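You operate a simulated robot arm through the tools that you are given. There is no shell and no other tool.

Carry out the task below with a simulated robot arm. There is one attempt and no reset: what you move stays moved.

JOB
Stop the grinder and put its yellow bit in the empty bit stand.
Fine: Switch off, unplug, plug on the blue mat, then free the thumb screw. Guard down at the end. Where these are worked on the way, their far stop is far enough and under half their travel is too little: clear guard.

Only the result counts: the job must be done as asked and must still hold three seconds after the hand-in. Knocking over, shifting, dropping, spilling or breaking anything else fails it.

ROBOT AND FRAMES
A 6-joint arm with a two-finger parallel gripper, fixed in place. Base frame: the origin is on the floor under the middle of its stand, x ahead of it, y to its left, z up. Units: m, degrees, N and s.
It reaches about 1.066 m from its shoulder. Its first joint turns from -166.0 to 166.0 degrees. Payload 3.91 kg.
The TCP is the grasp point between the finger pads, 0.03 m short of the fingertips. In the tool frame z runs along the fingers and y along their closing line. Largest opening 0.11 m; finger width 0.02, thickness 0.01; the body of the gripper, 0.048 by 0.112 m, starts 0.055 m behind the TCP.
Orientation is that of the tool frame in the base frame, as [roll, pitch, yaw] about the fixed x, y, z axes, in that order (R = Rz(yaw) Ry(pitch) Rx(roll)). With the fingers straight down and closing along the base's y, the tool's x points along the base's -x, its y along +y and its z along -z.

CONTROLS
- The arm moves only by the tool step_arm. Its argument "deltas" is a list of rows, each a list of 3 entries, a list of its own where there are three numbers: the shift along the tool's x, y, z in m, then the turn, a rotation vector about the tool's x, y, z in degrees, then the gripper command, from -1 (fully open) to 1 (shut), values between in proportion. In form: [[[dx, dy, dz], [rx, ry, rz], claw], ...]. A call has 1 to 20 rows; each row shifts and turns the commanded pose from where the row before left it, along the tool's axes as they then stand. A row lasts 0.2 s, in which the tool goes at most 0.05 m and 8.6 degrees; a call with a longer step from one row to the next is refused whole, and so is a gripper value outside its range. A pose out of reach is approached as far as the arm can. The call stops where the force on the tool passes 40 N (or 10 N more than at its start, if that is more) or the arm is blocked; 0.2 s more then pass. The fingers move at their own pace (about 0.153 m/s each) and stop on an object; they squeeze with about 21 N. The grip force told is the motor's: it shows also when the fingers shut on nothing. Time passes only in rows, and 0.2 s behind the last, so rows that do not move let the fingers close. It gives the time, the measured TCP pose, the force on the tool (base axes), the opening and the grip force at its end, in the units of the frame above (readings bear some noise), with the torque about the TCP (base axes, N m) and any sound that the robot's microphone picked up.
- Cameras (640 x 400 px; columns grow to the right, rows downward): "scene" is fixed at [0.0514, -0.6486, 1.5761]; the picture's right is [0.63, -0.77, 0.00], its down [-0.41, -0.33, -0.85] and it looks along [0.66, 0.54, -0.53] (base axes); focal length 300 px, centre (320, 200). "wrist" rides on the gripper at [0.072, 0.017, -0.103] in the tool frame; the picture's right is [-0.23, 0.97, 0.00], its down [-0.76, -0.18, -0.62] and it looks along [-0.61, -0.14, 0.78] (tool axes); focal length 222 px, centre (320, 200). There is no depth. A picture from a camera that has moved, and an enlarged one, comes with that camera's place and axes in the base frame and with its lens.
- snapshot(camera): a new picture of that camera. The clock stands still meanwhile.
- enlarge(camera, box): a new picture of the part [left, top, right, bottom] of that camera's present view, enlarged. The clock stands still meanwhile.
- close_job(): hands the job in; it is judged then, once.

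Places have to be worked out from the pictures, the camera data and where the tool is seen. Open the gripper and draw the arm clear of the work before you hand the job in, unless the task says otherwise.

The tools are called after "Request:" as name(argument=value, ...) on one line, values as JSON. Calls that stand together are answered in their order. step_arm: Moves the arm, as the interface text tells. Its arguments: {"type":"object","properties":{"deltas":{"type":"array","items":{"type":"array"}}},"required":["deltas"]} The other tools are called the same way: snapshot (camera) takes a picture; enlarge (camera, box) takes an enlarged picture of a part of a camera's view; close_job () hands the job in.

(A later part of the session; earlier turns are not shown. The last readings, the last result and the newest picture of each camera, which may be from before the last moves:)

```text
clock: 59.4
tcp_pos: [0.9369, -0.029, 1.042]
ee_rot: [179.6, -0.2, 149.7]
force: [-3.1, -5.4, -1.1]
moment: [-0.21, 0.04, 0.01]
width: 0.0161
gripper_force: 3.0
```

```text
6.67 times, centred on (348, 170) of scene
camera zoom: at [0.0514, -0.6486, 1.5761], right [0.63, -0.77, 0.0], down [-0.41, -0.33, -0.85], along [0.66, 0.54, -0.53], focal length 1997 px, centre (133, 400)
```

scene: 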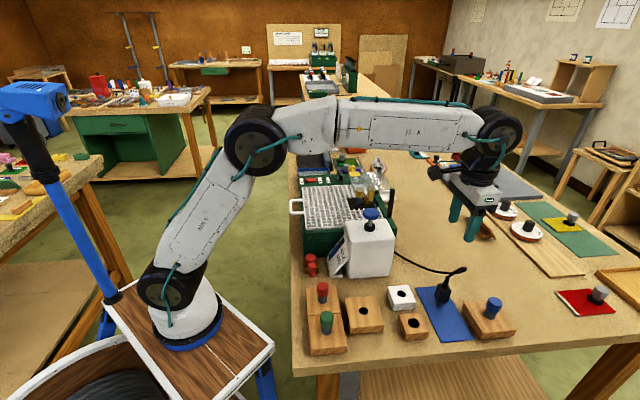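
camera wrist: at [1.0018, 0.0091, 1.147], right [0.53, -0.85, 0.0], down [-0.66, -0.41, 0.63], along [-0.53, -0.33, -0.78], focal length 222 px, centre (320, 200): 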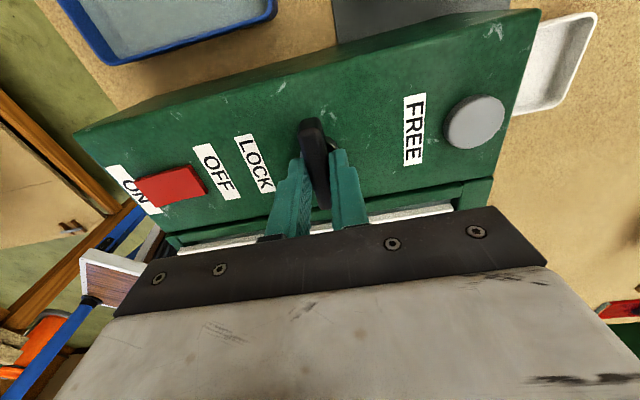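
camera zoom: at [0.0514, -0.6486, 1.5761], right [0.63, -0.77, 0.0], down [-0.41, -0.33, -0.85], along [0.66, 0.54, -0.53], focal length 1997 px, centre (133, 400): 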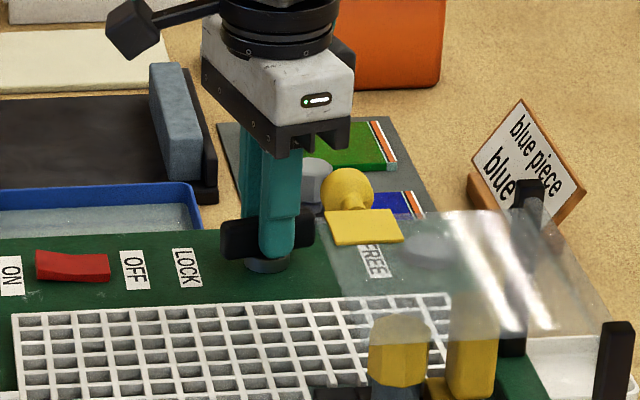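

It turns easily and is now at about 75° of turn. I'll continue in 5° rows, watching for the stop.

Request:
step_arm(deltas=[[[0, 0, 0], [0, 0, 5], 0.76], [[0, 0, 0], [0, 0, 5], 0.76], [[0, 0, 0], [0, 0, 5], 0.76], [[0, 0, 0], [0, 0, 5], 0.76], [[0, 0, 0], [0, 0, 0], 0.76]])

Request:
enlarge(camera="wrist", box=[220, 80, 412, 200])

Request:
enlarge(camera="scene", box=[300, 140, 396, 200])

```text
clock: 60.6
tcp_pos: [0.9373, -0.0305, 1.0417]
ee_rot: [179.7, -0.4, 129.8]
force: [-4.8, -7.5, 2.9]
moment: [-0.22, 0.19, 0.14]
width: 0.0171
gripper_force: 3.6
```

```text
3.33 times, centred on (316, 140) of wrist
camera zoom: at [0.9053, 0.0361, 1.1449], right [0.89, 0.45, 0.0], down [0.35, -0.7, 0.62], along [0.28, -0.55, -0.79], focal length 740 px, centre (333, 400)
```

zoom: 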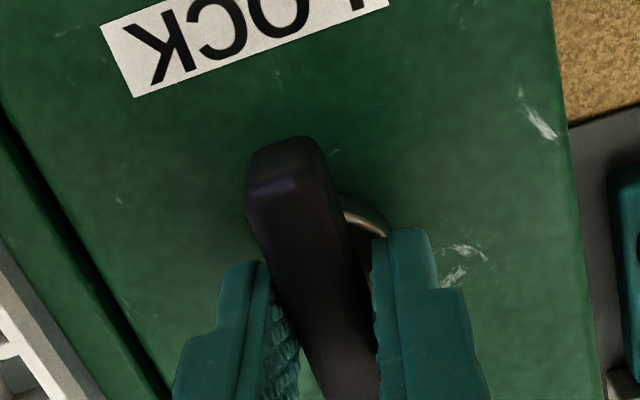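

```text
6.67 times, centred on (348, 170) of scene
camera zoom: at [0.0514, -0.6486, 1.5761], right [0.63, -0.77, 0.0], down [-0.41, -0.33, -0.85], along [0.66, 0.54, -0.53], focal length 1997 px, centre (133, 400)
```

zoom: 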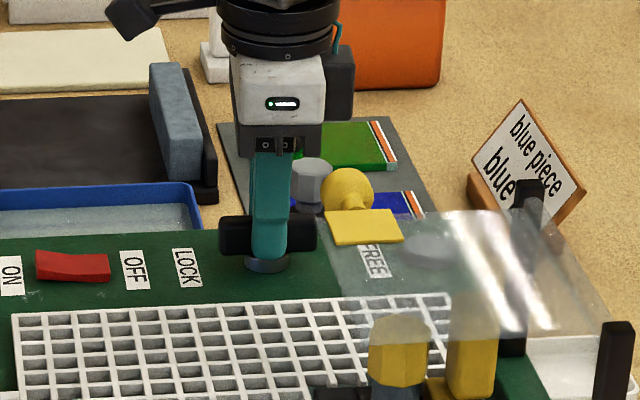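

The wing is now close to a quarter turn, lagging the fingers a little. I'll try another 10° to see whether this is the stop.

Request:
step_arm(deltas=[[[0, 0, 0], [0, 0, 4], 0.76], [[0, 0, 0], [0, 0, 4], 0.76], [[0, 0, 0], [0, 0, 3], 0.76], [[0, 0, 0], [0, 0, 0], 0.76]])

Request:
enlarge(camera="wrist", box=[220, 80, 412, 200])

Request:
enlarge(camera="scene", box=[300, 140, 396, 200])

```text
clock: 61.6
tcp_pos: [0.9372, -0.0303, 1.0414]
ee_rot: [179.8, -0.3, 118.9]
force: [-4.7, -10.9, -7.3]
moment: [-1.41, -0.21, 1.48]
width: 0.0193
gripper_force: 44.9
```

```text
3.33 times, centred on (316, 140) of wrist
camera zoom: at [0.9184, 0.0407, 1.1448], right [0.96, 0.27, 0.0], down [0.21, -0.76, 0.62], along [0.17, -0.59, -0.79], focal length 740 px, centre (333, 400)
```

zoom: 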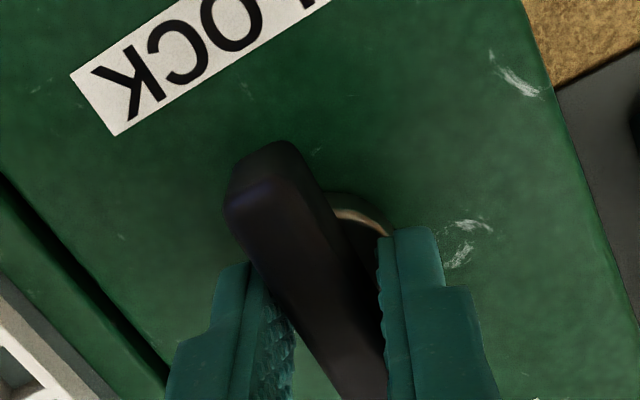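

```text
6.67 times, centred on (348, 170) of scene
camera zoom: at [0.0514, -0.6486, 1.5761], right [0.63, -0.77, 0.0], down [-0.41, -0.33, -0.85], along [0.66, 0.54, -0.53], focal length 1997 px, centre (133, 400)
```

zoom: 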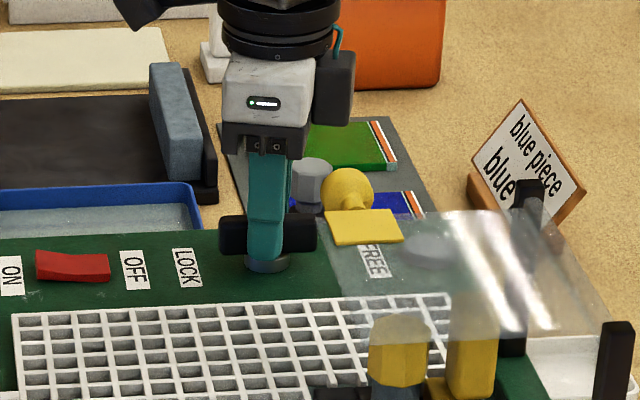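

The wing is at its stop after a quarter turn (1.5 Nm resisting, bar unmoved), so it's fully at FREE. I'll back the fingers off to relieve the torque, open, and lift.

Request:
step_arm(deltas=[[[0, 0, 0], [0, 0, -5], 0.7], [[0, 0, 0], [0, 0, -6], 0.6], [[0, 0, 0], [0, 0, -4], 0.3], [[0, 0, 0], [0, 0, 0], -0.1], [[0, 0, 0], [0, 0, 0], -0.1], [[0, 0, -0.02], [0, 0, 0], -0.1], [[0, 0, -0.035], [0, 0, 0], -0.1], [[0, 0, -0.04], [0, 0, 0], -0.1], [[0, 0, -0.04], [0, 0, 0], -0.1]])

Request:
snapshot(camera="wrist")

Request:
enlarge(camera="scene", box=[300, 140, 396, 200])

```text
clock: 63.6
tcp_pos: [0.9394, -0.029, 1.1773]
ee_rot: [179.7, -0.4, 133.9]
force: [1.1, 0.4, 0.1]
moment: [0.03, 0.02, -0.01]
width: 0.0606
gripper_force: 0.1
```

```text
taken
camera wrist: at [0.9016, 0.0335, 1.2809], right [0.86, 0.51, 0.0], down [0.4, -0.68, 0.62], along [0.32, -0.53, -0.79], focal length 222 px, centre (320, 200)
```

wrist: 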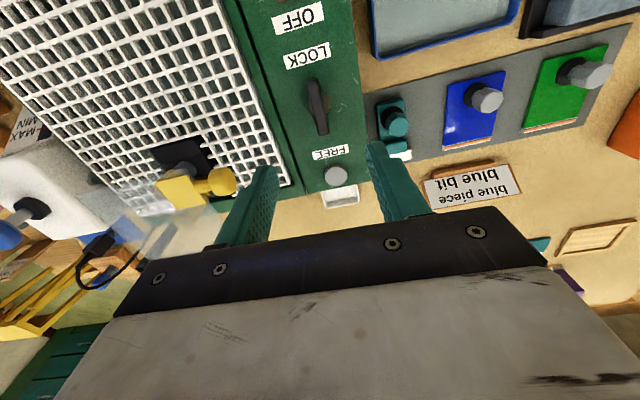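

```text
6.67 times, centred on (348, 170) of scene
camera zoom: at [0.0514, -0.6486, 1.5761], right [0.63, -0.77, 0.0], down [-0.41, -0.33, -0.85], along [0.66, 0.54, -0.53], focal length 1997 px, centre (133, 400)
```

zoom: 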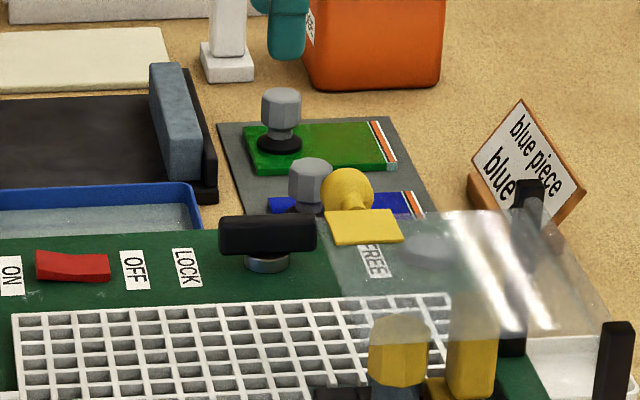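

The thumb screw is at FREE. Next is the guard; its yellow ball handle triangulates to (0.880, -0.118, 1.101), and the hinge runs along u between the two black posts. I'll look at the guard more closely before touching it.

Request:
enlarge(camera="wrist", box=[60, 110, 260, 300])

Request:
enlarge(camera="scene", box=[340, 155, 404, 195])

Request:
enlarge(camera="scene", box=[350, 165, 414, 205])

```text
2.11 times, centred on (160, 205) of wrist
camera zoom: at [0.9016, 0.0335, 1.2809], right [0.86, 0.51, 0.0], down [0.4, -0.68, 0.62], along [0.32, -0.53, -0.79], focal length 468 px, centre (657, 190)
```

zoom: 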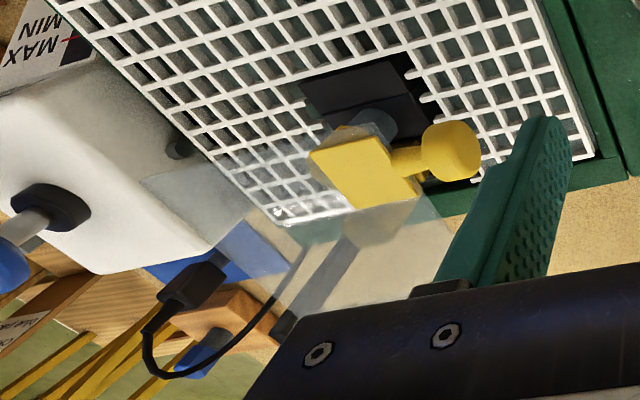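

```text
10.00 times, centred on (372, 175) of scene
camera zoom: at [0.0514, -0.6486, 1.5761], right [0.63, -0.77, 0.0], down [-0.41, -0.33, -0.85], along [0.66, 0.54, -0.53], focal length 2996 px, centre (-200, 450)
```

zoom: 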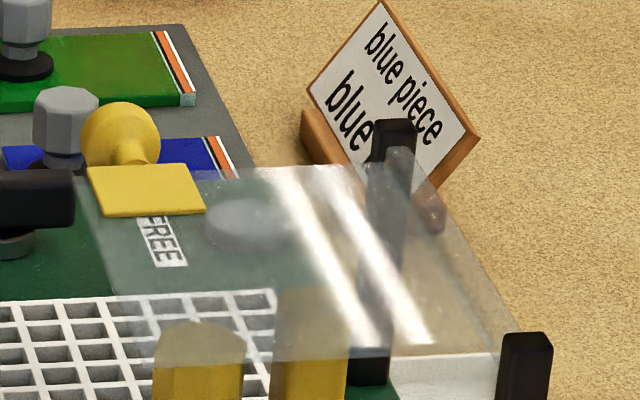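

```text
10.00 times, centred on (382, 185) of scene
camera zoom: at [0.0514, -0.6486, 1.5761], right [0.63, -0.77, 0.0], down [-0.41, -0.33, -0.85], along [0.66, 0.54, -0.53], focal length 2996 px, centre (-300, 350)
```

zoom: 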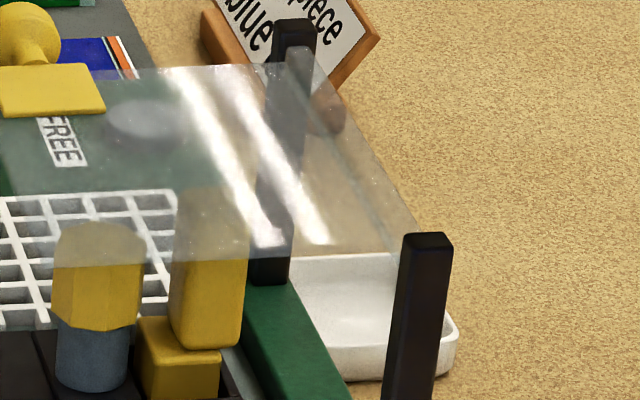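

The plate is horizontal at z≈1.10, hinged at the posts about 0.095 m from the ball, with the ball beyond the plate's edge. I'll grip the ball with the hand leaning back toward -v and follow the hinge arc rigidly; first I'll go up to a free spot and turn to yaw 45.

Request:
step_arm(deltas=[[[0.024, -0.0253, -0.025], [0, 0, 0], -0.1], [[0.024, -0.0253, -0.025], [0, 0, 0], -0.1], [[0.024, -0.0253, -0.025], [0, 0, 0], -0.1], [[0.024, -0.0253, -0.025], [0, 0, 0], -0.1], [[0, 0, 0], [0, 0, 8.08], -0.1], [[0, 0, 0], [0, 0, 8.08], -0.1], [[0, 0, 0], [0, 0, 8.08], -0.1], [[0, 0, 0], [0, 0, 8.08], -0.1], [[0, 0, 0], [0, 0, 8.08], -0.1], [[0, 0, 0], [0, 0, 8.08], -0.1], [[0, 0, 0], [0, 0, 8.08], -0.1], [[0, 0, 0], [0, 0, 8.08], -0.1], [[0, 0, 0], [0, 0, 8.08], -0.1], [[0, 0, 0], [0, 0, 8.08], -0.1], [[0, 0, 0], [0, 0, 8.08], -0.1], [[0, 0, 0], [-7.5, 0, 0], -0.1], [[0, 0, 0], [-7.5, 0, 0], -0.1], [[0, 0, 0], [-7.5, 0, 0], -0.1], [[0, 0, 0], [-7.5, 0, 0], -0.1]])

Request:
snapshot(camera="scene")

Request:
snapshot(camera="wrist")

```text
clock: 67.6
tcp_pos: [0.7981, -0.034, 1.2779]
ee_rot: [150.1, -0.4, 44.9]
force: [0.1, -0.5, -0.1]
moment: [-0.01, 0.0, -0.01]
width: 0.0603
gripper_force: 0.1
```

```text
taken
```

scene: 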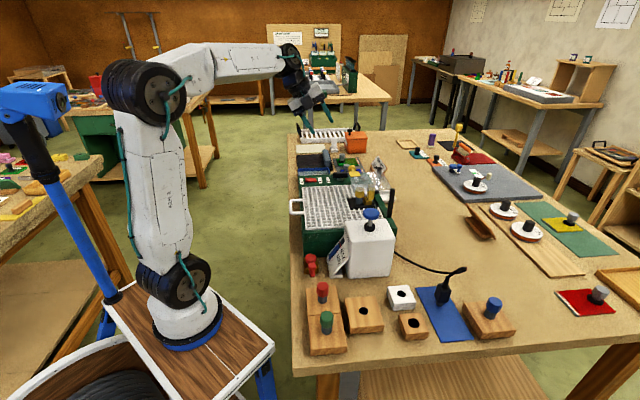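

```text
taken
camera wrist: at [0.8241, 0.0438, 1.3754], right [0.44, -0.76, 0.48], down [-0.87, -0.21, 0.45], along [-0.24, -0.61, -0.75], focal length 222 px, centre (320, 200)
```

wrist: 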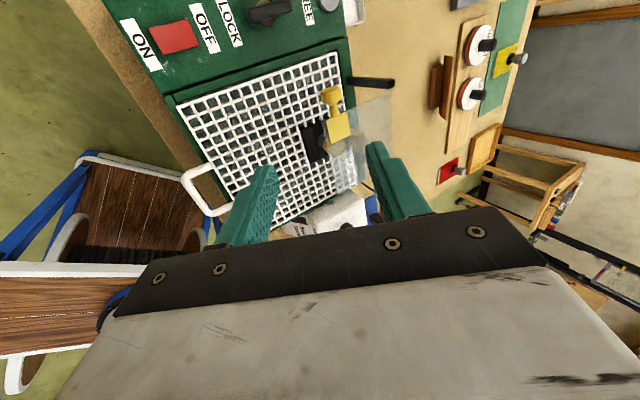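

The lean works in this configuration. I'll finish leaning to 60° and move to a pre-grasp point 10 cm behind the ball along the finger direction.

Request:
step_arm(deltas=[[[0, 0, 0], [-7.5, 0, 0], -0.1], [[0, 0, 0], [-7.5, 0, 0], -0.1], [[0, 0, 0], [-7.5, 0, 0], -0.1], [[0, 0, 0], [-7.5, 0, 0], -0.1], [[-0.0005, -0.0315, 0.0301], [0, 0, 0], -0.1], [[-0.0005, -0.0315, 0.0301], [0, 0, 0], -0.1], [[-0.0005, -0.0315, 0.03], [0, 0, 0], -0.1], [[0, 0, 0], [0, 0, 0], -0.1]])

Request:
snapshot(camera="wrist")

Request:
enlarge(camera="wrist", box=[240, 100, 400, 200])

Request:
enlarge(camera="scene", box=[300, 125, 412, 195])

```text
clock: 69.4
tcp_pos: [0.8408, -0.109, 1.2636]
ee_rot: [121.6, 0.3, 45.6]
force: [-0.1, -0.5, 0.9]
moment: [-0.03, -0.04, 0.03]
width: 0.0607
gripper_force: 0.0
out of reach, approached as far as the arm can: row 4, 5, 6, 7
```

```text
taken
camera wrist: at [0.836, -0.0005, 1.3311], right [0.21, -0.52, 0.83], down [-0.98, -0.11, 0.18], along [0.0, -0.85, -0.53], focal length 222 px, centre (320, 200)
```

wrist: 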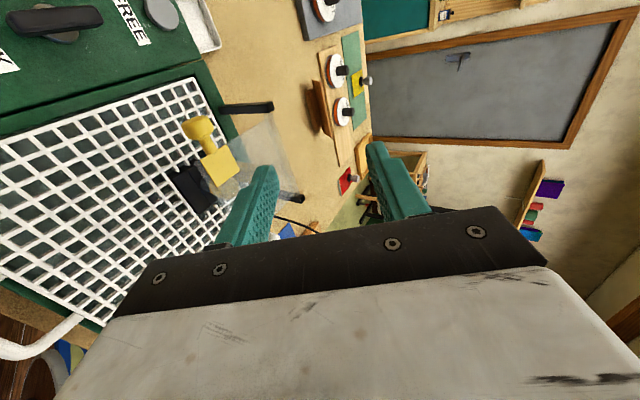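

```text
4.00 times, centred on (320, 150) of wrist
camera zoom: at [0.836, -0.0005, 1.3311], right [0.21, -0.52, 0.83], down [-0.98, -0.11, 0.18], along [0.0, -0.85, -0.53], focal length 888 px, centre (320, 400)
```

zoom: 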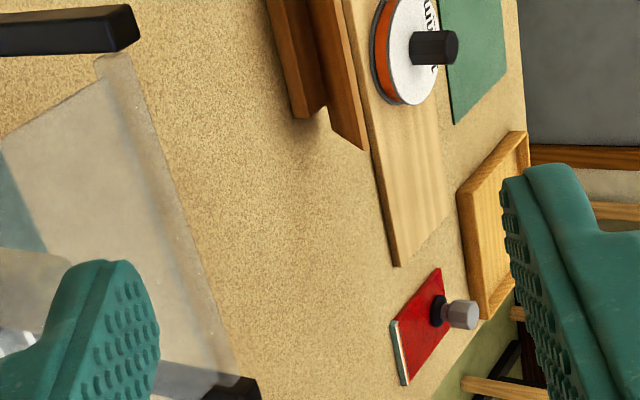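

```text
5.71 times, centred on (356, 160) of scene
camera zoom: at [0.0514, -0.6486, 1.5761], right [0.63, -0.77, 0.0], down [-0.41, -0.33, -0.85], along [0.66, 0.54, -0.53], focal length 1712 px, centre (114, 429)
```

zoom: 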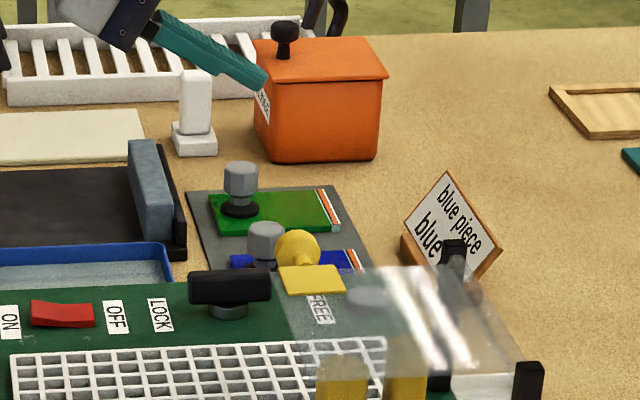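

Full 60° lean runs out of the wrist's range, so I'll use a 45° lean and simply push the ball up from below with closed fingers, following the hinge arc. I'll set the lean to 45°, close the fingers and go to a point behind and below the ball.

Request:
step_arm(deltas=[[[0, 0, 0], [6.7, 0, 0], 1], [[0, 0, 0], [6.7, 0, 0], 1], [[0, 0, 0], [0, 0, 0], 1]])

```text
clock: 70.2
tcp_pos: [0.8412, -0.1091, 1.2637]
ee_rot: [133.8, -0.5, 45.0]
force: [0.0, 0.0, -0.3]
moment: [0.01, 0.02, 0.03]
width: 0.0
gripper_force: 20.9
```

Lean is now about 46°. I'll move to the approach point A≈(0.802, -0.040, 1.149).

Request:
step_arm(deltas=[[[0.0071, -0.045, 0.009], [0, 0, 0], 1], [[0.0071, -0.045, 0.009], [0, 0, 0], 1], [[0.0071, -0.045, 0.009], [0, 0, 0], 1], [[0, 0, 0], [0, 0, 0], 1]])

Request:
snapshot(camera="wrist")

Request:
enlarge(camera="scene", box=[300, 125, 412, 195])

```text
clock: 71.2
tcp_pos: [0.8089, -0.0513, 1.1692]
ee_rot: [134.8, 0.0, 45.7]
force: [-0.2, -0.3, -0.6]
moment: [0.0, -0.01, 0.0]
width: 0.0002
gripper_force: 21.1
out of reach, approached as far as the arm can: row 3
```

```text
taken
camera wrist: at [0.8163, 0.0426, 1.2535], right [0.33, -0.64, 0.69], down [-0.94, -0.15, 0.31], along [-0.1, -0.75, -0.65], focal length 222 px, centre (320, 200)
```

wrist: 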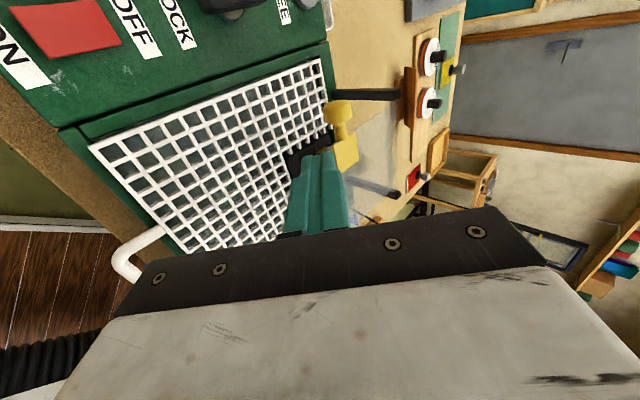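

```text
5.71 times, centred on (356, 160) of scene
camera zoom: at [0.0514, -0.6486, 1.5761], right [0.63, -0.77, 0.0], down [-0.41, -0.33, -0.85], along [0.66, 0.54, -0.53], focal length 1712 px, centre (114, 429)
```

zoom: 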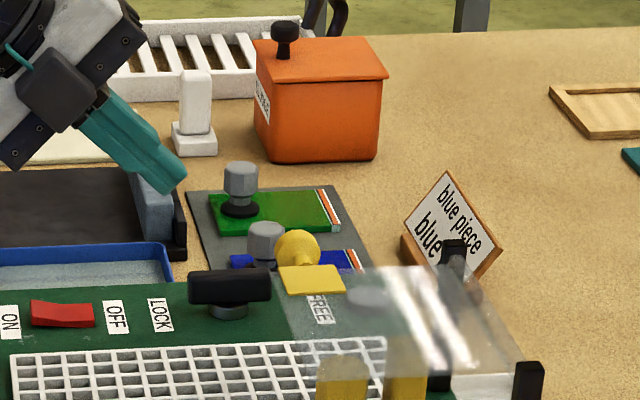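

The arm can't take that lean any lower, so I'll use a 30° lean instead and grip the ball from above-behind, following the arc partly by turning. I'll set lean 30°, open to 6 cm and go to 8 cm above the ball along the finger direction.

Request:
step_arm(deltas=[[[0, 0, 0], [7.5, 0, 0], -0.1], [[0, 0, 0], [7.3, 0, 0], -0.1], [[0.0016, 0.0252, 0.0141], [0, 0, 0], -0.1], [[0.0016, 0.0252, 0.0141], [0, 0, 0], -0.1], [[0, 0, 0], [0, 0, 0], -0.1]])

Request:
snapshot(camera="wrist")

Request:
enlarge(camera="scene", box=[300, 125, 412, 195])

```text
clock: 72.4
tcp_pos: [0.8524, -0.0931, 1.1684]
ee_rot: [148.6, -0.4, 45.0]
force: [0.4, -0.2, -0.5]
moment: [-0.01, -0.01, 0.0]
width: 0.0603
gripper_force: 0.0
```

```text
taken
camera wrist: at [0.8766, -0.0141, 1.2652], right [0.42, -0.75, 0.51], down [-0.88, -0.2, 0.43], along [-0.22, -0.63, -0.75], focal length 222 px, centre (320, 200)
```

wrist: 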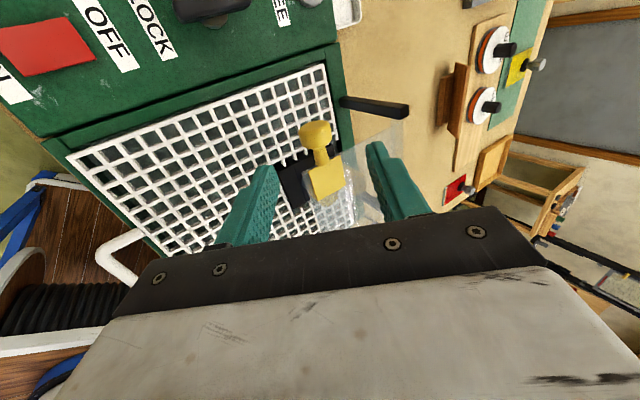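

```text
5.71 times, centred on (356, 160) of scene
camera zoom: at [0.0514, -0.6486, 1.5761], right [0.63, -0.77, 0.0], down [-0.41, -0.33, -0.85], along [0.66, 0.54, -0.53], focal length 1712 px, centre (114, 429)
```

zoom: 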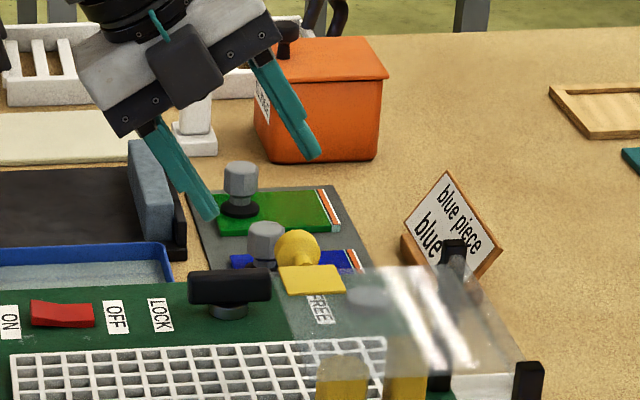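

The ball measures (0.882, -0.118, 1.101), nearly on the hand's axis. I'll advance along the finger direction until the ball is just inside the pads' centre.

Request:
step_arm(deltas=[[[0.0015, -0.0012, 0.025], [0, 0, 0], -0.1], [[0.0015, -0.0011, 0.025], [0, 0, 0], -0.1], [[0, 0, 0.02], [0, 0, 0], -0.1], [[0, 0, 0.011], [0, 0, 0], -0.1], [[0, 0, 0], [0, 0, 0], -0.1]])

Request:
snapshot(camera="wrist")

Request:
enlarge(camera="scene", box=[300, 135, 412, 205])

```text
clock: 73.6
tcp_pos: [0.8849, -0.121, 1.1005]
ee_rot: [148.5, -0.4, 45.1]
force: [-0.6, 0.0, 0.0]
moment: [-0.01, -0.01, -0.02]
width: 0.0607
gripper_force: 0.1
```

```text
taken
camera wrist: at [0.9078, -0.0422, 1.1961], right [0.42, -0.75, 0.51], down [-0.88, -0.2, 0.43], along [-0.22, -0.63, -0.74], focal length 222 px, centre (320, 200)
```

wrist: 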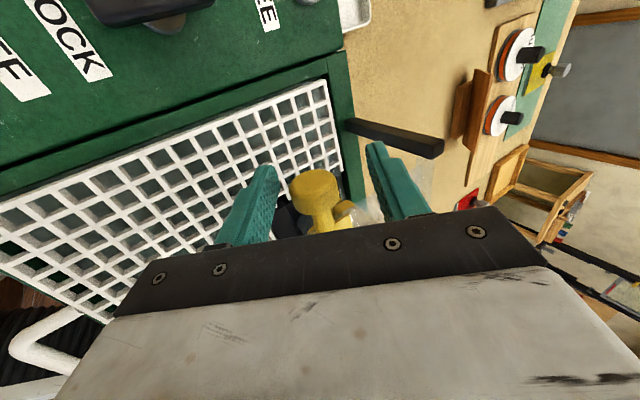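

```text
5.71 times, centred on (356, 170) of scene
camera zoom: at [0.0514, -0.6486, 1.5761], right [0.63, -0.77, 0.0], down [-0.41, -0.33, -0.85], along [0.66, 0.54, -0.53], focal length 1712 px, centre (114, 371)
```

zoom: 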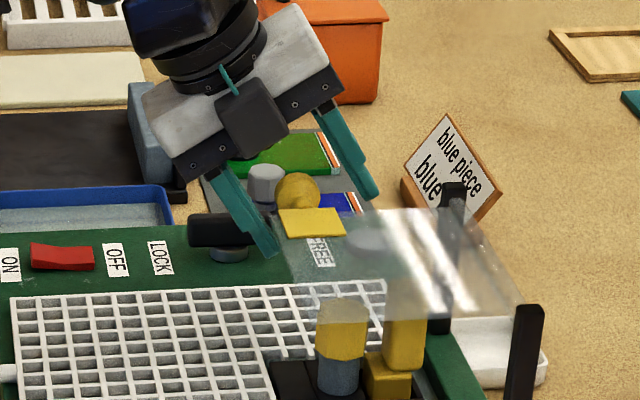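

The ball sits between the pads right at the TCP. I'll close on it.

Request:
step_arm(deltas=[[[0, 0, 0], [0, 0, 0], 0.3], [[0, 0, 0], [0, 0, 0], 0.6], [[0, 0, 0], [0, 0, 0], 1], [[0, 0, 0], [0, 0, 0], 1]])

Request:
snapshot(camera="wrist")

Request:
enlarge(camera="scene", box=[300, 135, 412, 205])

```text
clock: 74.6
tcp_pos: [0.8838, -0.1184, 1.0994]
ee_rot: [148.7, -0.3, 45.0]
force: [-21.2, 15.1, -4.3]
moment: [0.25, 0.41, -0.23]
width: 0.0271
gripper_force: 45.2
```

```text
taken
camera wrist: at [0.9069, -0.0405, 1.1959], right [0.43, -0.75, 0.51], down [-0.88, -0.2, 0.44], along [-0.22, -0.63, -0.74], focal length 222 px, centre (320, 200)
```

wrist: 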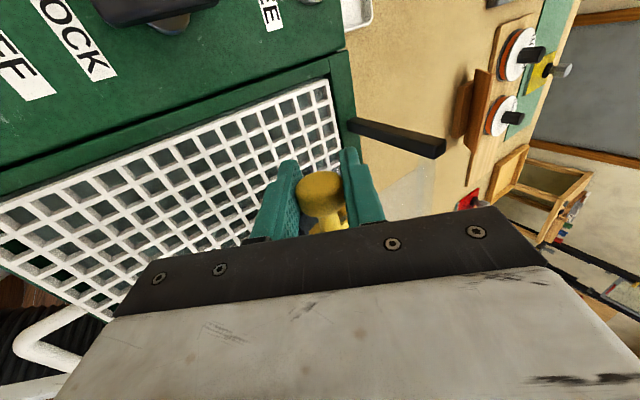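

```text
5.71 times, centred on (356, 170) of scene
camera zoom: at [0.0514, -0.6486, 1.5761], right [0.63, -0.77, 0.0], down [-0.41, -0.33, -0.85], along [0.66, 0.54, -0.53], focal length 1712 px, centre (114, 371)
```

zoom: 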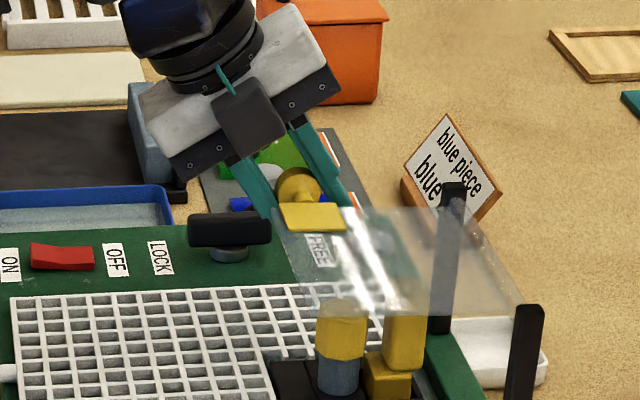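

Gripped at 27 mm, with a side force of about 25 N toward -v. I'll shift the hand about 2.5 mm toward -v and moderate the squeeze.

Request:
step_arm(deltas=[[[0, -0.0013, -0.0008], [0, 0, 0], 0.58], [[0, -0.0008, -0.0005], [0, 0, 0], 0.58], [[0, 0, 0], [0, 0, 0], 0.58]])

```text
clock: 75.4
tcp_pos: [0.8833, -0.1193, 1.1006]
ee_rot: [148.4, -0.3, 45.0]
force: [1.0, 3.7, -2.0]
moment: [-0.09, 0.17, -0.11]
width: 0.027
gripper_force: 44.8
```

Forces are now small, so the ball is centred in the grip. I'll start lifting along the arc, about 32° of guard angle in four rows with partial turning.

Request:
step_arm(deltas=[[[0, 0.0076, -0.0107], [4, 0, 0], 0.58], [[0, 0.0083, -0.0101], [4, 0, 0], 0.58], [[0, 0.009, -0.0095], [4, 0, 0], 0.58], [[0, 0.0097, -0.0089], [4, 0, 0], 0.58]])

Request:
snapshot(camera="wrist")

Request:
enlarge(camera="scene", box=[300, 125, 412, 195])

```text
clock: 76.4
tcp_pos: [0.8921, -0.1287, 1.1482]
ee_rot: [164.6, -0.3, 45.1]
force: [11.7, -0.1, -8.2]
moment: [-0.12, 0.43, -0.24]
width: 0.0269
gripper_force: 44.7
```

```text
taken
camera wrist: at [0.9361, -0.0699, 1.2524], right [0.5, -0.83, 0.26], down [-0.78, -0.3, 0.55], along [-0.38, -0.48, -0.8], focal length 222 px, centre (320, 200)
```

wrist: 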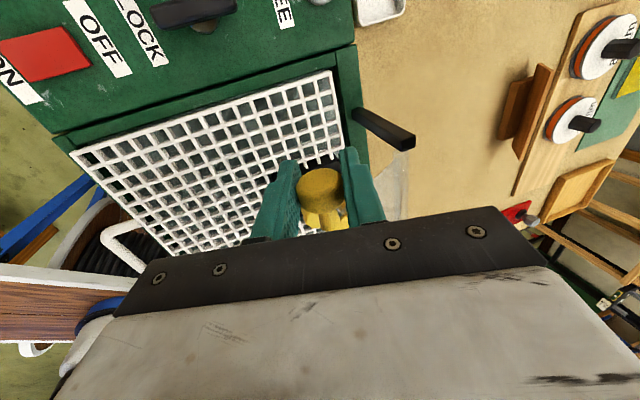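

```text
5.71 times, centred on (356, 160) of scene
camera zoom: at [0.0514, -0.6486, 1.5761], right [0.63, -0.77, 0.0], down [-0.41, -0.33, -0.85], along [0.66, 0.54, -0.53], focal length 1712 px, centre (114, 429)
```

zoom: 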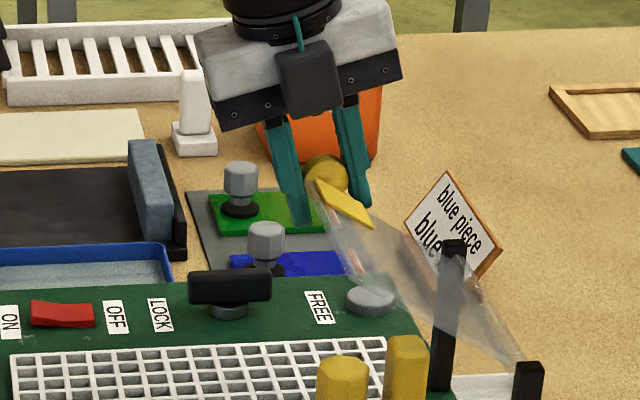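

The guard is lifting with the hand, about 30° so far with modest forces. I'll continue along the arc to about 64°.

Request:
step_arm(deltas=[[[0, 0.0103, -0.0082], [4, 0, 0], 0.58], [[0, 0.0108, -0.0074], [4, 0, 0], 0.58], [[0, 0.0113, -0.0067], [4, 0, 0], 0.58], [[0, 0.0117, -0.0059], [4, 0, 0], 0.58]])

Request:
snapshot(camera="wrist")

Request:
enlarge(camera="scene", box=[300, 125, 412, 195])

```text
clock: 77.4
tcp_pos: [0.9203, -0.1553, 1.1837]
ee_rot: [-179.6, -0.3, 44.9]
force: [2.3, -1.0, -0.9]
moment: [-0.42, 0.35, -0.1]
width: 0.0275
gripper_force: 45.3
```

```text
taken
camera wrist: at [0.9837, -0.1176, 1.2873], right [0.53, -0.85, -0.01], down [-0.66, -0.42, 0.62], along [-0.53, -0.32, -0.78], focal length 222 px, centre (320, 200)
```

wrist: 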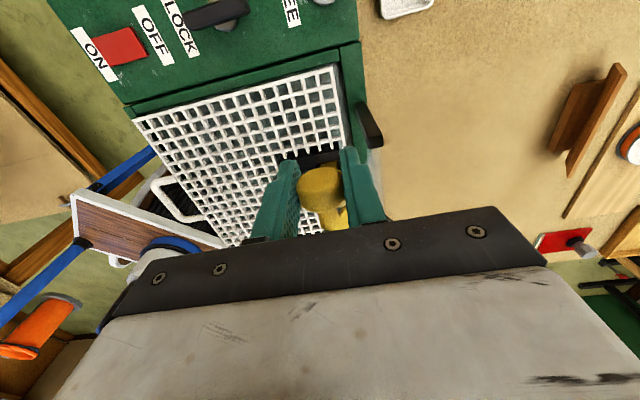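

```text
5.71 times, centred on (356, 160) of scene
camera zoom: at [0.0514, -0.6486, 1.5761], right [0.63, -0.77, 0.0], down [-0.41, -0.33, -0.85], along [0.66, 0.54, -0.53], focal length 1712 px, centre (114, 429)
```

zoom: 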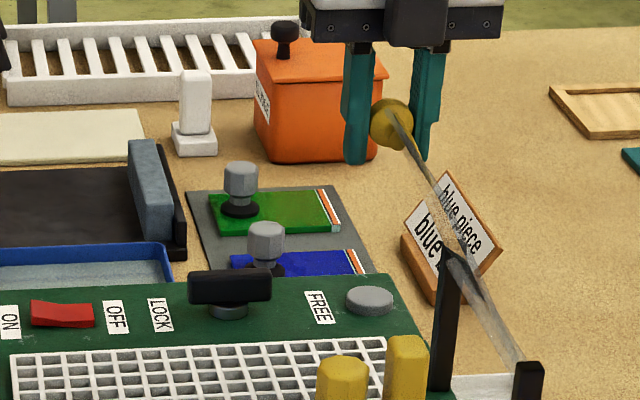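

The guard is at about 63° and following well with low force. I'll carry on past vertical, watching for the stop.

Request:
step_arm(deltas=[[[0, 0.0122, -0.0049], [4, 0, 0], 0.58], [[0, 0.0125, -0.0041], [4, 0, 0], 0.58], [[0, 0.0127, -0.0032], [4, 0, 0], 0.58]])

Request:
enlarge(camera="scene", box=[320, 115, 432, 185])

Request:
snapshot(camera="wrist")

```text
clock: 78.2
tcp_pos: [0.948, -0.1823, 1.1948]
ee_rot: [-167.6, -0.5, 45.0]
force: [3.3, -2.5, 5.9]
moment: [-0.73, 0.22, 0.16]
width: 0.027
gripper_force: 45.0
```

```text
5.71 times, centred on (376, 150) of scene
camera zoom: at [0.0514, -0.6486, 1.5761], right [0.63, -0.77, 0.0], down [-0.41, -0.33, -0.85], along [0.66, 0.54, -0.53], focal length 1712 px, centre (0, 486)
```

zoom: 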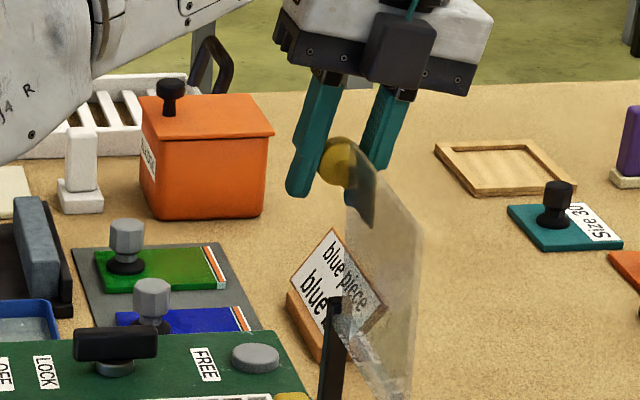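

```text
taken
camera wrist: at [1.026, -0.1599, 1.2917], right [0.51, -0.83, -0.21], down [-0.57, -0.51, 0.64], along [-0.64, -0.21, -0.74], focal length 222 px, centre (320, 200)
```

wrist: 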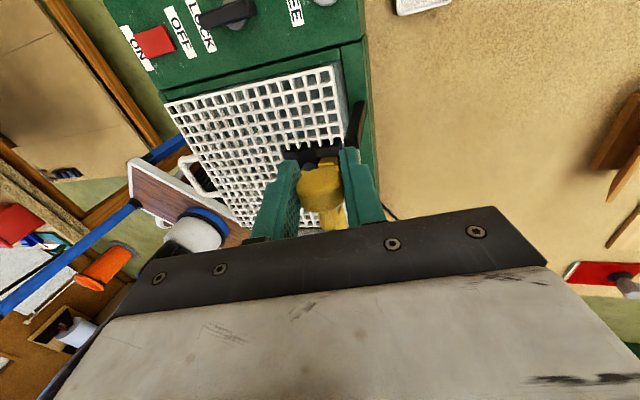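

The guard is near vertical with low force. I'll continue in small rows to find its far stop.

Request:
step_arm(deltas=[[[0, 0.0065, -0.0012], [2, 0, 0], 0.58], [[0, 0.0065, -0.0011], [2, 0, 0], 0.58], [[0, 0.0065, -0.0008], [2, 0, 0], 0.58], [[0, 0.0065, -0.0006], [2, 0, 0], 0.58]])

Request:
enlarge(camera="scene", box=[320, 115, 432, 185])

```text
clock: 79.2
tcp_pos: [0.9329, -0.1925, 1.1689]
ee_rot: [-159.6, -0.4, 44.8]
force: [7.8, 6.3, 17.9]
moment: [-0.35, -0.05, -0.05]
width: 0.0271
gripper_force: 44.6
out of reach, approached as far as the arm can: row 2, 3, 4
```

```text
5.71 times, centred on (376, 150) of scene
camera zoom: at [0.0514, -0.6486, 1.5761], right [0.63, -0.77, 0.0], down [-0.41, -0.33, -0.85], along [0.66, 0.54, -0.53], focal length 1712 px, centre (0, 486)
```

zoom: 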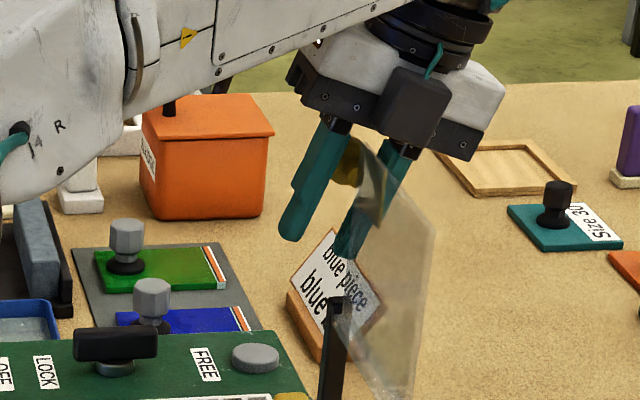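

The arm ran out of reach with the backward lean, and the fingers slid along the ball; the guard itself is at about 90°. I'll straighten the hand back to vertical while moving back to the ball's centre, around (0.948, -0.184, 1.19).

Request:
step_arm(deltas=[[[0.0042, -0.0006, -0.0054], [-5, 0, 0], 0.55], [[0.0042, -0.0001, -0.0055], [-5, 0, 0], 0.55], [[0.0042, 0.0004, -0.0054], [-5, 0, 0], 0.55], [[0.0042, 0.0008, -0.0054], [-5, 0, 0], 0.55], [[0, 0, 0], [0, 0, 0], 0.55]])

Request:
enlarge(camera="scene", box=[320, 115, 432, 185])

Request:
snapshot(camera="wrist")

```text
clock: 79.7
tcp_pos: [0.9372, -0.1946, 1.1709]
ee_rot: [-166.2, 0.4, 44.8]
force: [-16.6, -21.6, -6.4]
moment: [0.23, -0.43, -0.26]
width: 0.0268
gripper_force: 45.5
stopped in row 2: the force on the tool passed its limit at 46 N (the readings are from after the stop); the commanded pose is now the measured one
```

```text
5.71 times, centred on (376, 150) of scene
camera zoom: at [0.0514, -0.6486, 1.5761], right [0.63, -0.77, 0.0], down [-0.41, -0.33, -0.85], along [0.66, 0.54, -0.53], focal length 1712 px, centre (0, 486)
```

zoom: 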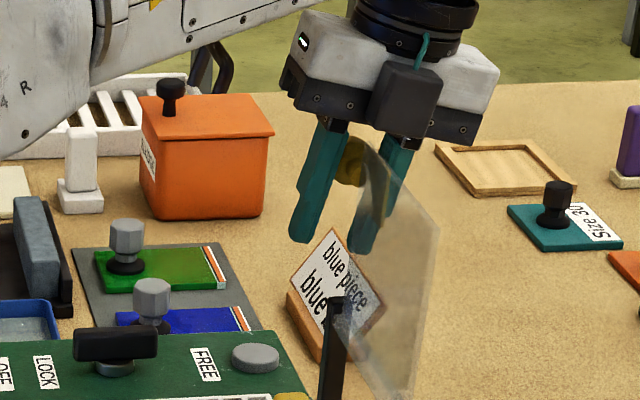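

```text
taken
camera wrist: at [1.0191, -0.1721, 1.2655], right [0.5, -0.83, -0.23], down [-0.56, -0.52, 0.65], along [-0.66, -0.2, -0.72], focal length 222 px, centre (320, 200)
```

wrist: 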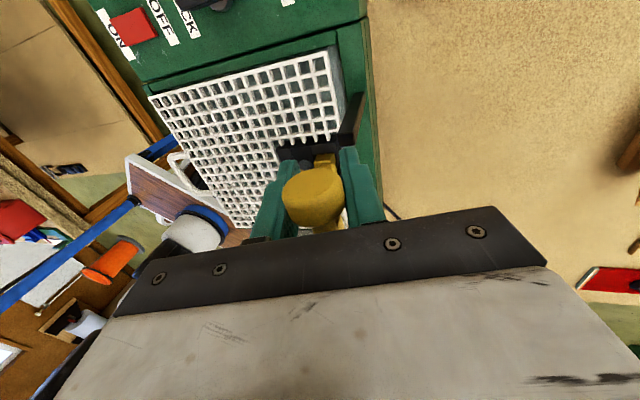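

The grip was dragging the ball sideways. I'll loosen to about 4 cm so the fingers only cage the ball, then realign.

Request:
step_arm(deltas=[[[0, 0, 0], [0, 0, 0], 0.3], [[0, 0, 0], [0, 0, 0], 0.3], [[0, 0, 0], [0, 0, 0], 0.3]])

Request:
enlarge(camera="scene", box=[320, 115, 432, 185])

Request:
enlarge(camera="wrist", box=[220, 120, 412, 240])

```text
clock: 80.5
tcp_pos: [0.9385, -0.1901, 1.1708]
ee_rot: [-166.3, 0.2, 44.9]
force: [0.2, -0.6, 0.8]
moment: [-0.01, -0.02, -0.03]
width: 0.0387
gripper_force: 0.0
```

```text
5.71 times, centred on (376, 150) of scene
camera zoom: at [0.0514, -0.6486, 1.5761], right [0.63, -0.77, 0.0], down [-0.41, -0.33, -0.85], along [0.66, 0.54, -0.53], focal length 1712 px, centre (0, 486)
```

zoom: 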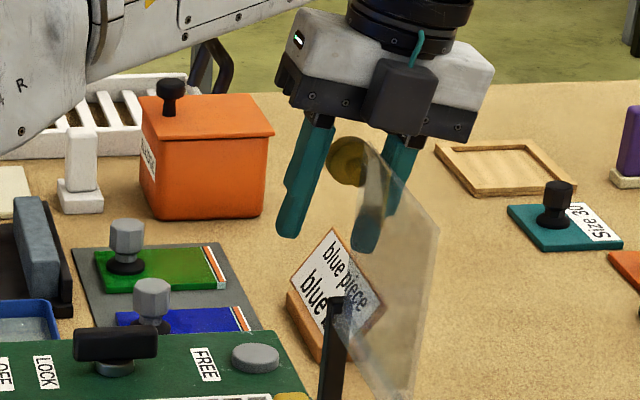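

```text
3.33 times, centred on (316, 180) of wrist
camera zoom: at [1.0202, -0.1679, 1.2662], right [0.51, -0.83, -0.23], down [-0.56, -0.52, 0.65], along [-0.66, -0.2, -0.72], focal length 740 px, centre (333, 267)
```

zoom: 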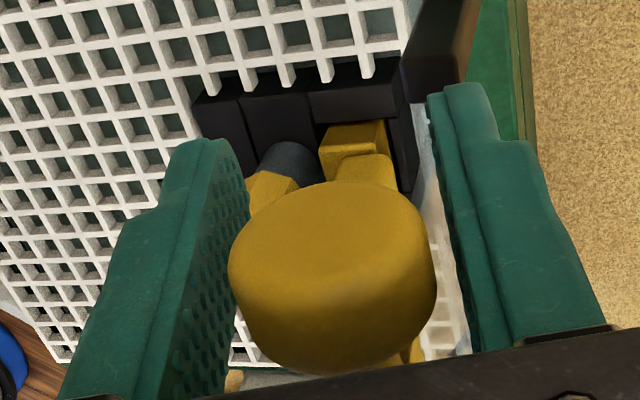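

The guard stays up at about 92° by itself within the cage. I'll open a bit more, straighten the hand to vertical and realign on the ball.

Request:
step_arm(deltas=[[[0, 0, 0], [0, 0, 0], 0.0], [[0.003, 0.003, -0.004], [-7, 0, 0], 0.0], [[0.003, 0.003, -0.004], [-6.7, 0, 0], 0.0], [[0.003, 0.002, -0.005], [0, 0, 0], 0.0], [[0, 0, 0], [0, 0, 0], 0.0]])

Request:
enlarge(camera="scene", box=[320, 115, 432, 185])

Request:
enlarge(camera="wrist", box=[220, 120, 412, 240])

```text
clock: 81.7
tcp_pos: [0.9521, -0.1901, 1.1823]
ee_rot: [180.0, 0.3, 44.8]
force: [0.6, 0.1, -0.6]
moment: [-0.01, -0.01, -0.01]
width: 0.0548
gripper_force: 0.1
```

```text
5.71 times, centred on (376, 150) of scene
camera zoom: at [0.0514, -0.6486, 1.5761], right [0.63, -0.77, 0.0], down [-0.41, -0.33, -0.85], along [0.66, 0.54, -0.53], focal length 1712 px, centre (0, 486)
```

zoom: 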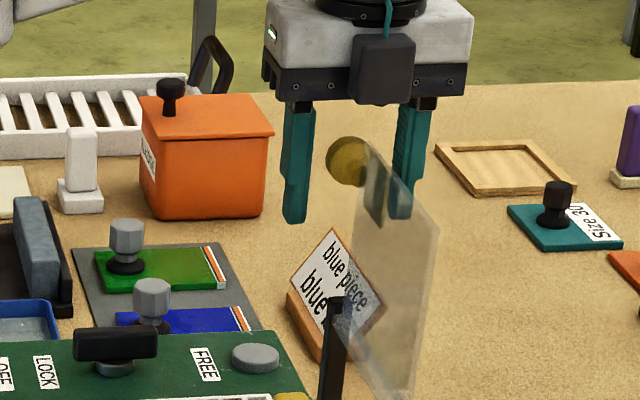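

```text
3.33 times, centred on (316, 180) of wrist
camera zoom: at [1.0167, -0.1506, 1.2846], right [0.53, -0.85, 0.0], down [-0.66, -0.41, 0.63], along [-0.53, -0.33, -0.78], focal length 740 px, centre (333, 267)
```

zoom: 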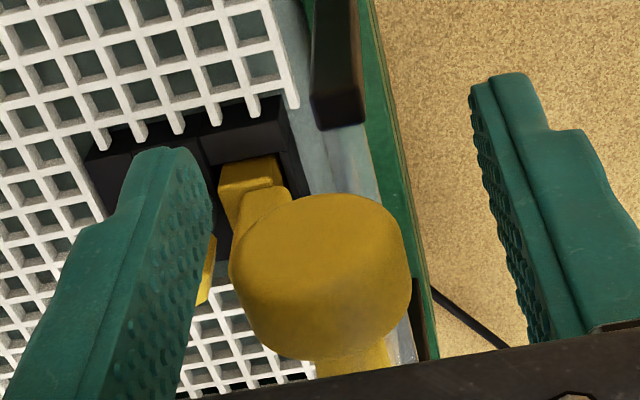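

The guard holds itself up near 90°+ without touching the fingers. I'll nudge it toward +v with the near finger to find out whether it's at its far stop.

Request:
step_arm(deltas=[[[0, 0.006, 0], [0, 0, 0], 0.0], [[0, 0.006, 0], [0, 0, 0], 0.0], [[0, 0.004, 0], [0, 0, 0], 0.0], [[0, 0.004, 0], [0, 0, 0], 0.0], [[0, 0.004, 0], [0, 0, 0], 0.0]])

Request:
enlarge(camera="scene", box=[320, 115, 432, 185])

Request:
enlarge(camera="wrist", box=[220, 120, 412, 240])

```text
clock: 82.9
tcp_pos: [0.9682, -0.2076, 1.1827]
ee_rot: [-180.0, 0.3, 44.9]
force: [0.0, -0.3, 1.2]
moment: [-0.02, 0.0, 0.03]
width: 0.0549
gripper_force: 0.1
```

```text
5.71 times, centred on (376, 150) of scene
camera zoom: at [0.0514, -0.6486, 1.5761], right [0.63, -0.77, 0.0], down [-0.41, -0.33, -0.85], along [0.66, 0.54, -0.53], focal length 1712 px, centre (0, 486)
```

zoom: 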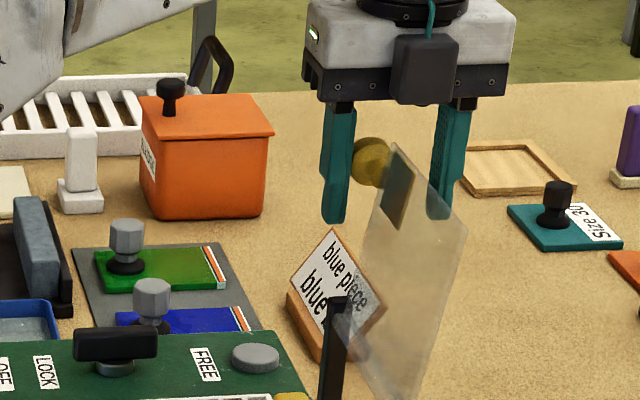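

```text
3.33 times, centred on (316, 180) of wrist
camera zoom: at [1.0331, -0.1687, 1.284], right [0.53, -0.85, 0.0], down [-0.66, -0.41, 0.63], along [-0.53, -0.33, -0.78], focal length 740 px, centre (333, 267)
```

zoom: 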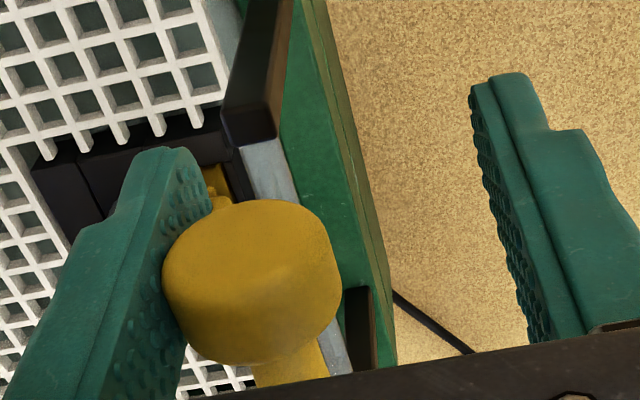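

The guard moved on easily, now about 100°, no stop yet. I'll keep pushing gently.

Request:
step_arm(deltas=[[[0, 0.005, 0.0005], [0, 0, 0], 0.0], [[0, 0.005, 0.001], [0, 0, 0], 0.0], [[0, 0.005, 0.001], [0, 0, 0], 0.0], [[0, 0.005, 0.001], [0, 0, 0], 0.0]])

Request:
enlarge(camera="scene", box=[320, 115, 432, 185])

Request:
enlarge(camera="wrist", box=[220, 120, 412, 240])

```text
clock: 83.9
tcp_pos: [0.9829, -0.2228, 1.1777]
ee_rot: [-179.9, 0.1, 44.8]
force: [-0.4, -0.8, 0.2]
moment: [0.02, -0.03, 0.03]
width: 0.055
gripper_force: 0.0
```

```text
5.71 times, centred on (376, 150) of scene
camera zoom: at [0.0514, -0.6486, 1.5761], right [0.63, -0.77, 0.0], down [-0.41, -0.33, -0.85], along [0.66, 0.54, -0.53], focal length 1712 px, centre (0, 486)
```

zoom: 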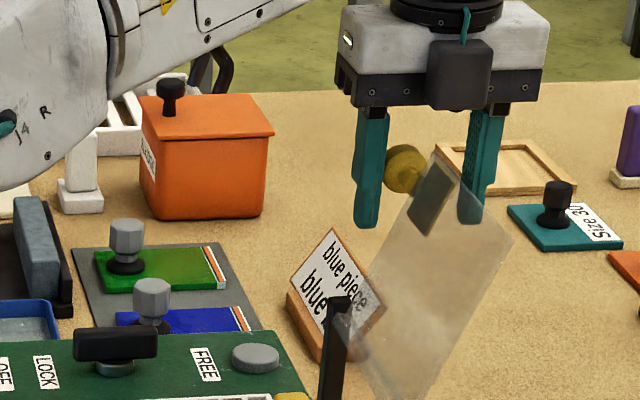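

```text
3.33 times, centred on (316, 180) of wrist
camera zoom: at [1.0473, -0.1836, 1.2802], right [0.53, -0.85, 0.0], down [-0.66, -0.41, 0.63], along [-0.53, -0.33, -0.78], focal length 740 px, centre (333, 267)
```

zoom: 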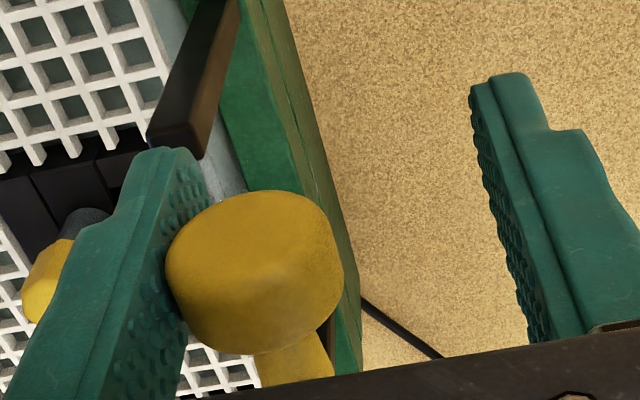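

The guard is at about 114°, well past vertical and past half of any plausible travel, and it stays with friction. I'll withdraw straight up and see that it holds.

Request:
step_arm(deltas=[[[0, -0.003, 0], [0, 0, 0], 0.0], [[0, 0, -0.02], [0, 0, 0], 0.0], [[0, 0, -0.03], [0, 0, 0], 0.0], [[0, 0, -0.03], [0, 0, 0], 0.0], [[-0.02, -0.03, 0], [0, 0, 0], 0.0], [[-0.02, -0.04, 0], [0, 0, 0], 0.0], [[-0.02, -0.04, 0], [0, 0, 0], 0.0]])

Request:
enlarge(camera="scene", box=[320, 130, 432, 200])

Request:
snapshot(camera="wrist")

```text
clock: 85.5
tcp_pos: [0.8357, -0.1781, 1.2469]
ee_rot: [-179.8, 0.3, 45.0]
force: [-0.1, -0.1, -1.6]
moment: [0.0, 0.07, -0.02]
width: 0.0551
gripper_force: 0.1
out of reach, approached as far as the arm can: row 3, 4
```

```text
5.71 times, centred on (376, 165) of scene
camera zoom: at [0.0514, -0.6486, 1.5761], right [0.63, -0.77, 0.0], down [-0.41, -0.33, -0.85], along [0.66, 0.54, -0.53], focal length 1712 px, centre (0, 400)
```

zoom: 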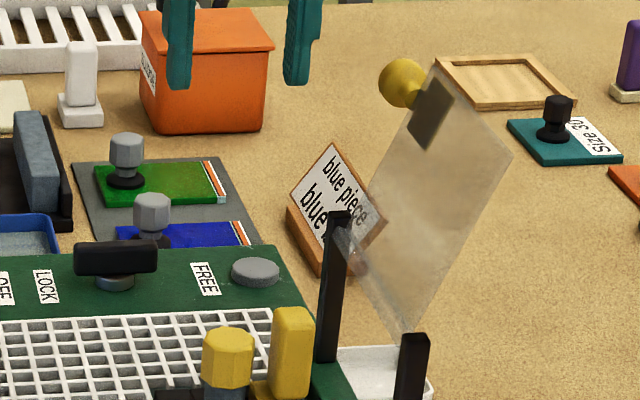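

```text
taken
camera wrist: at [0.9008, -0.1393, 1.3489], right [0.53, -0.85, 0.0], down [-0.66, -0.41, 0.63], along [-0.53, -0.33, -0.78], focal length 222 px, centre (320, 200)
```

wrist: 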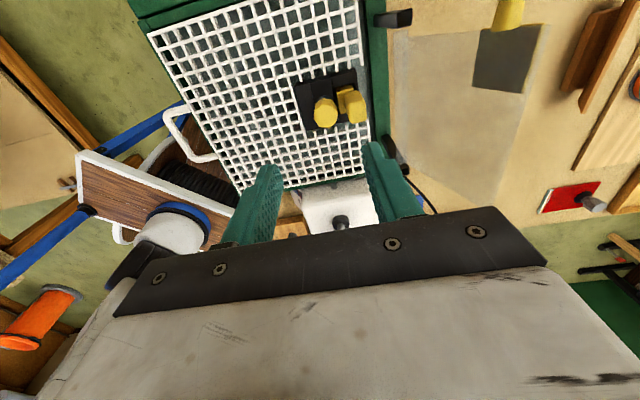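

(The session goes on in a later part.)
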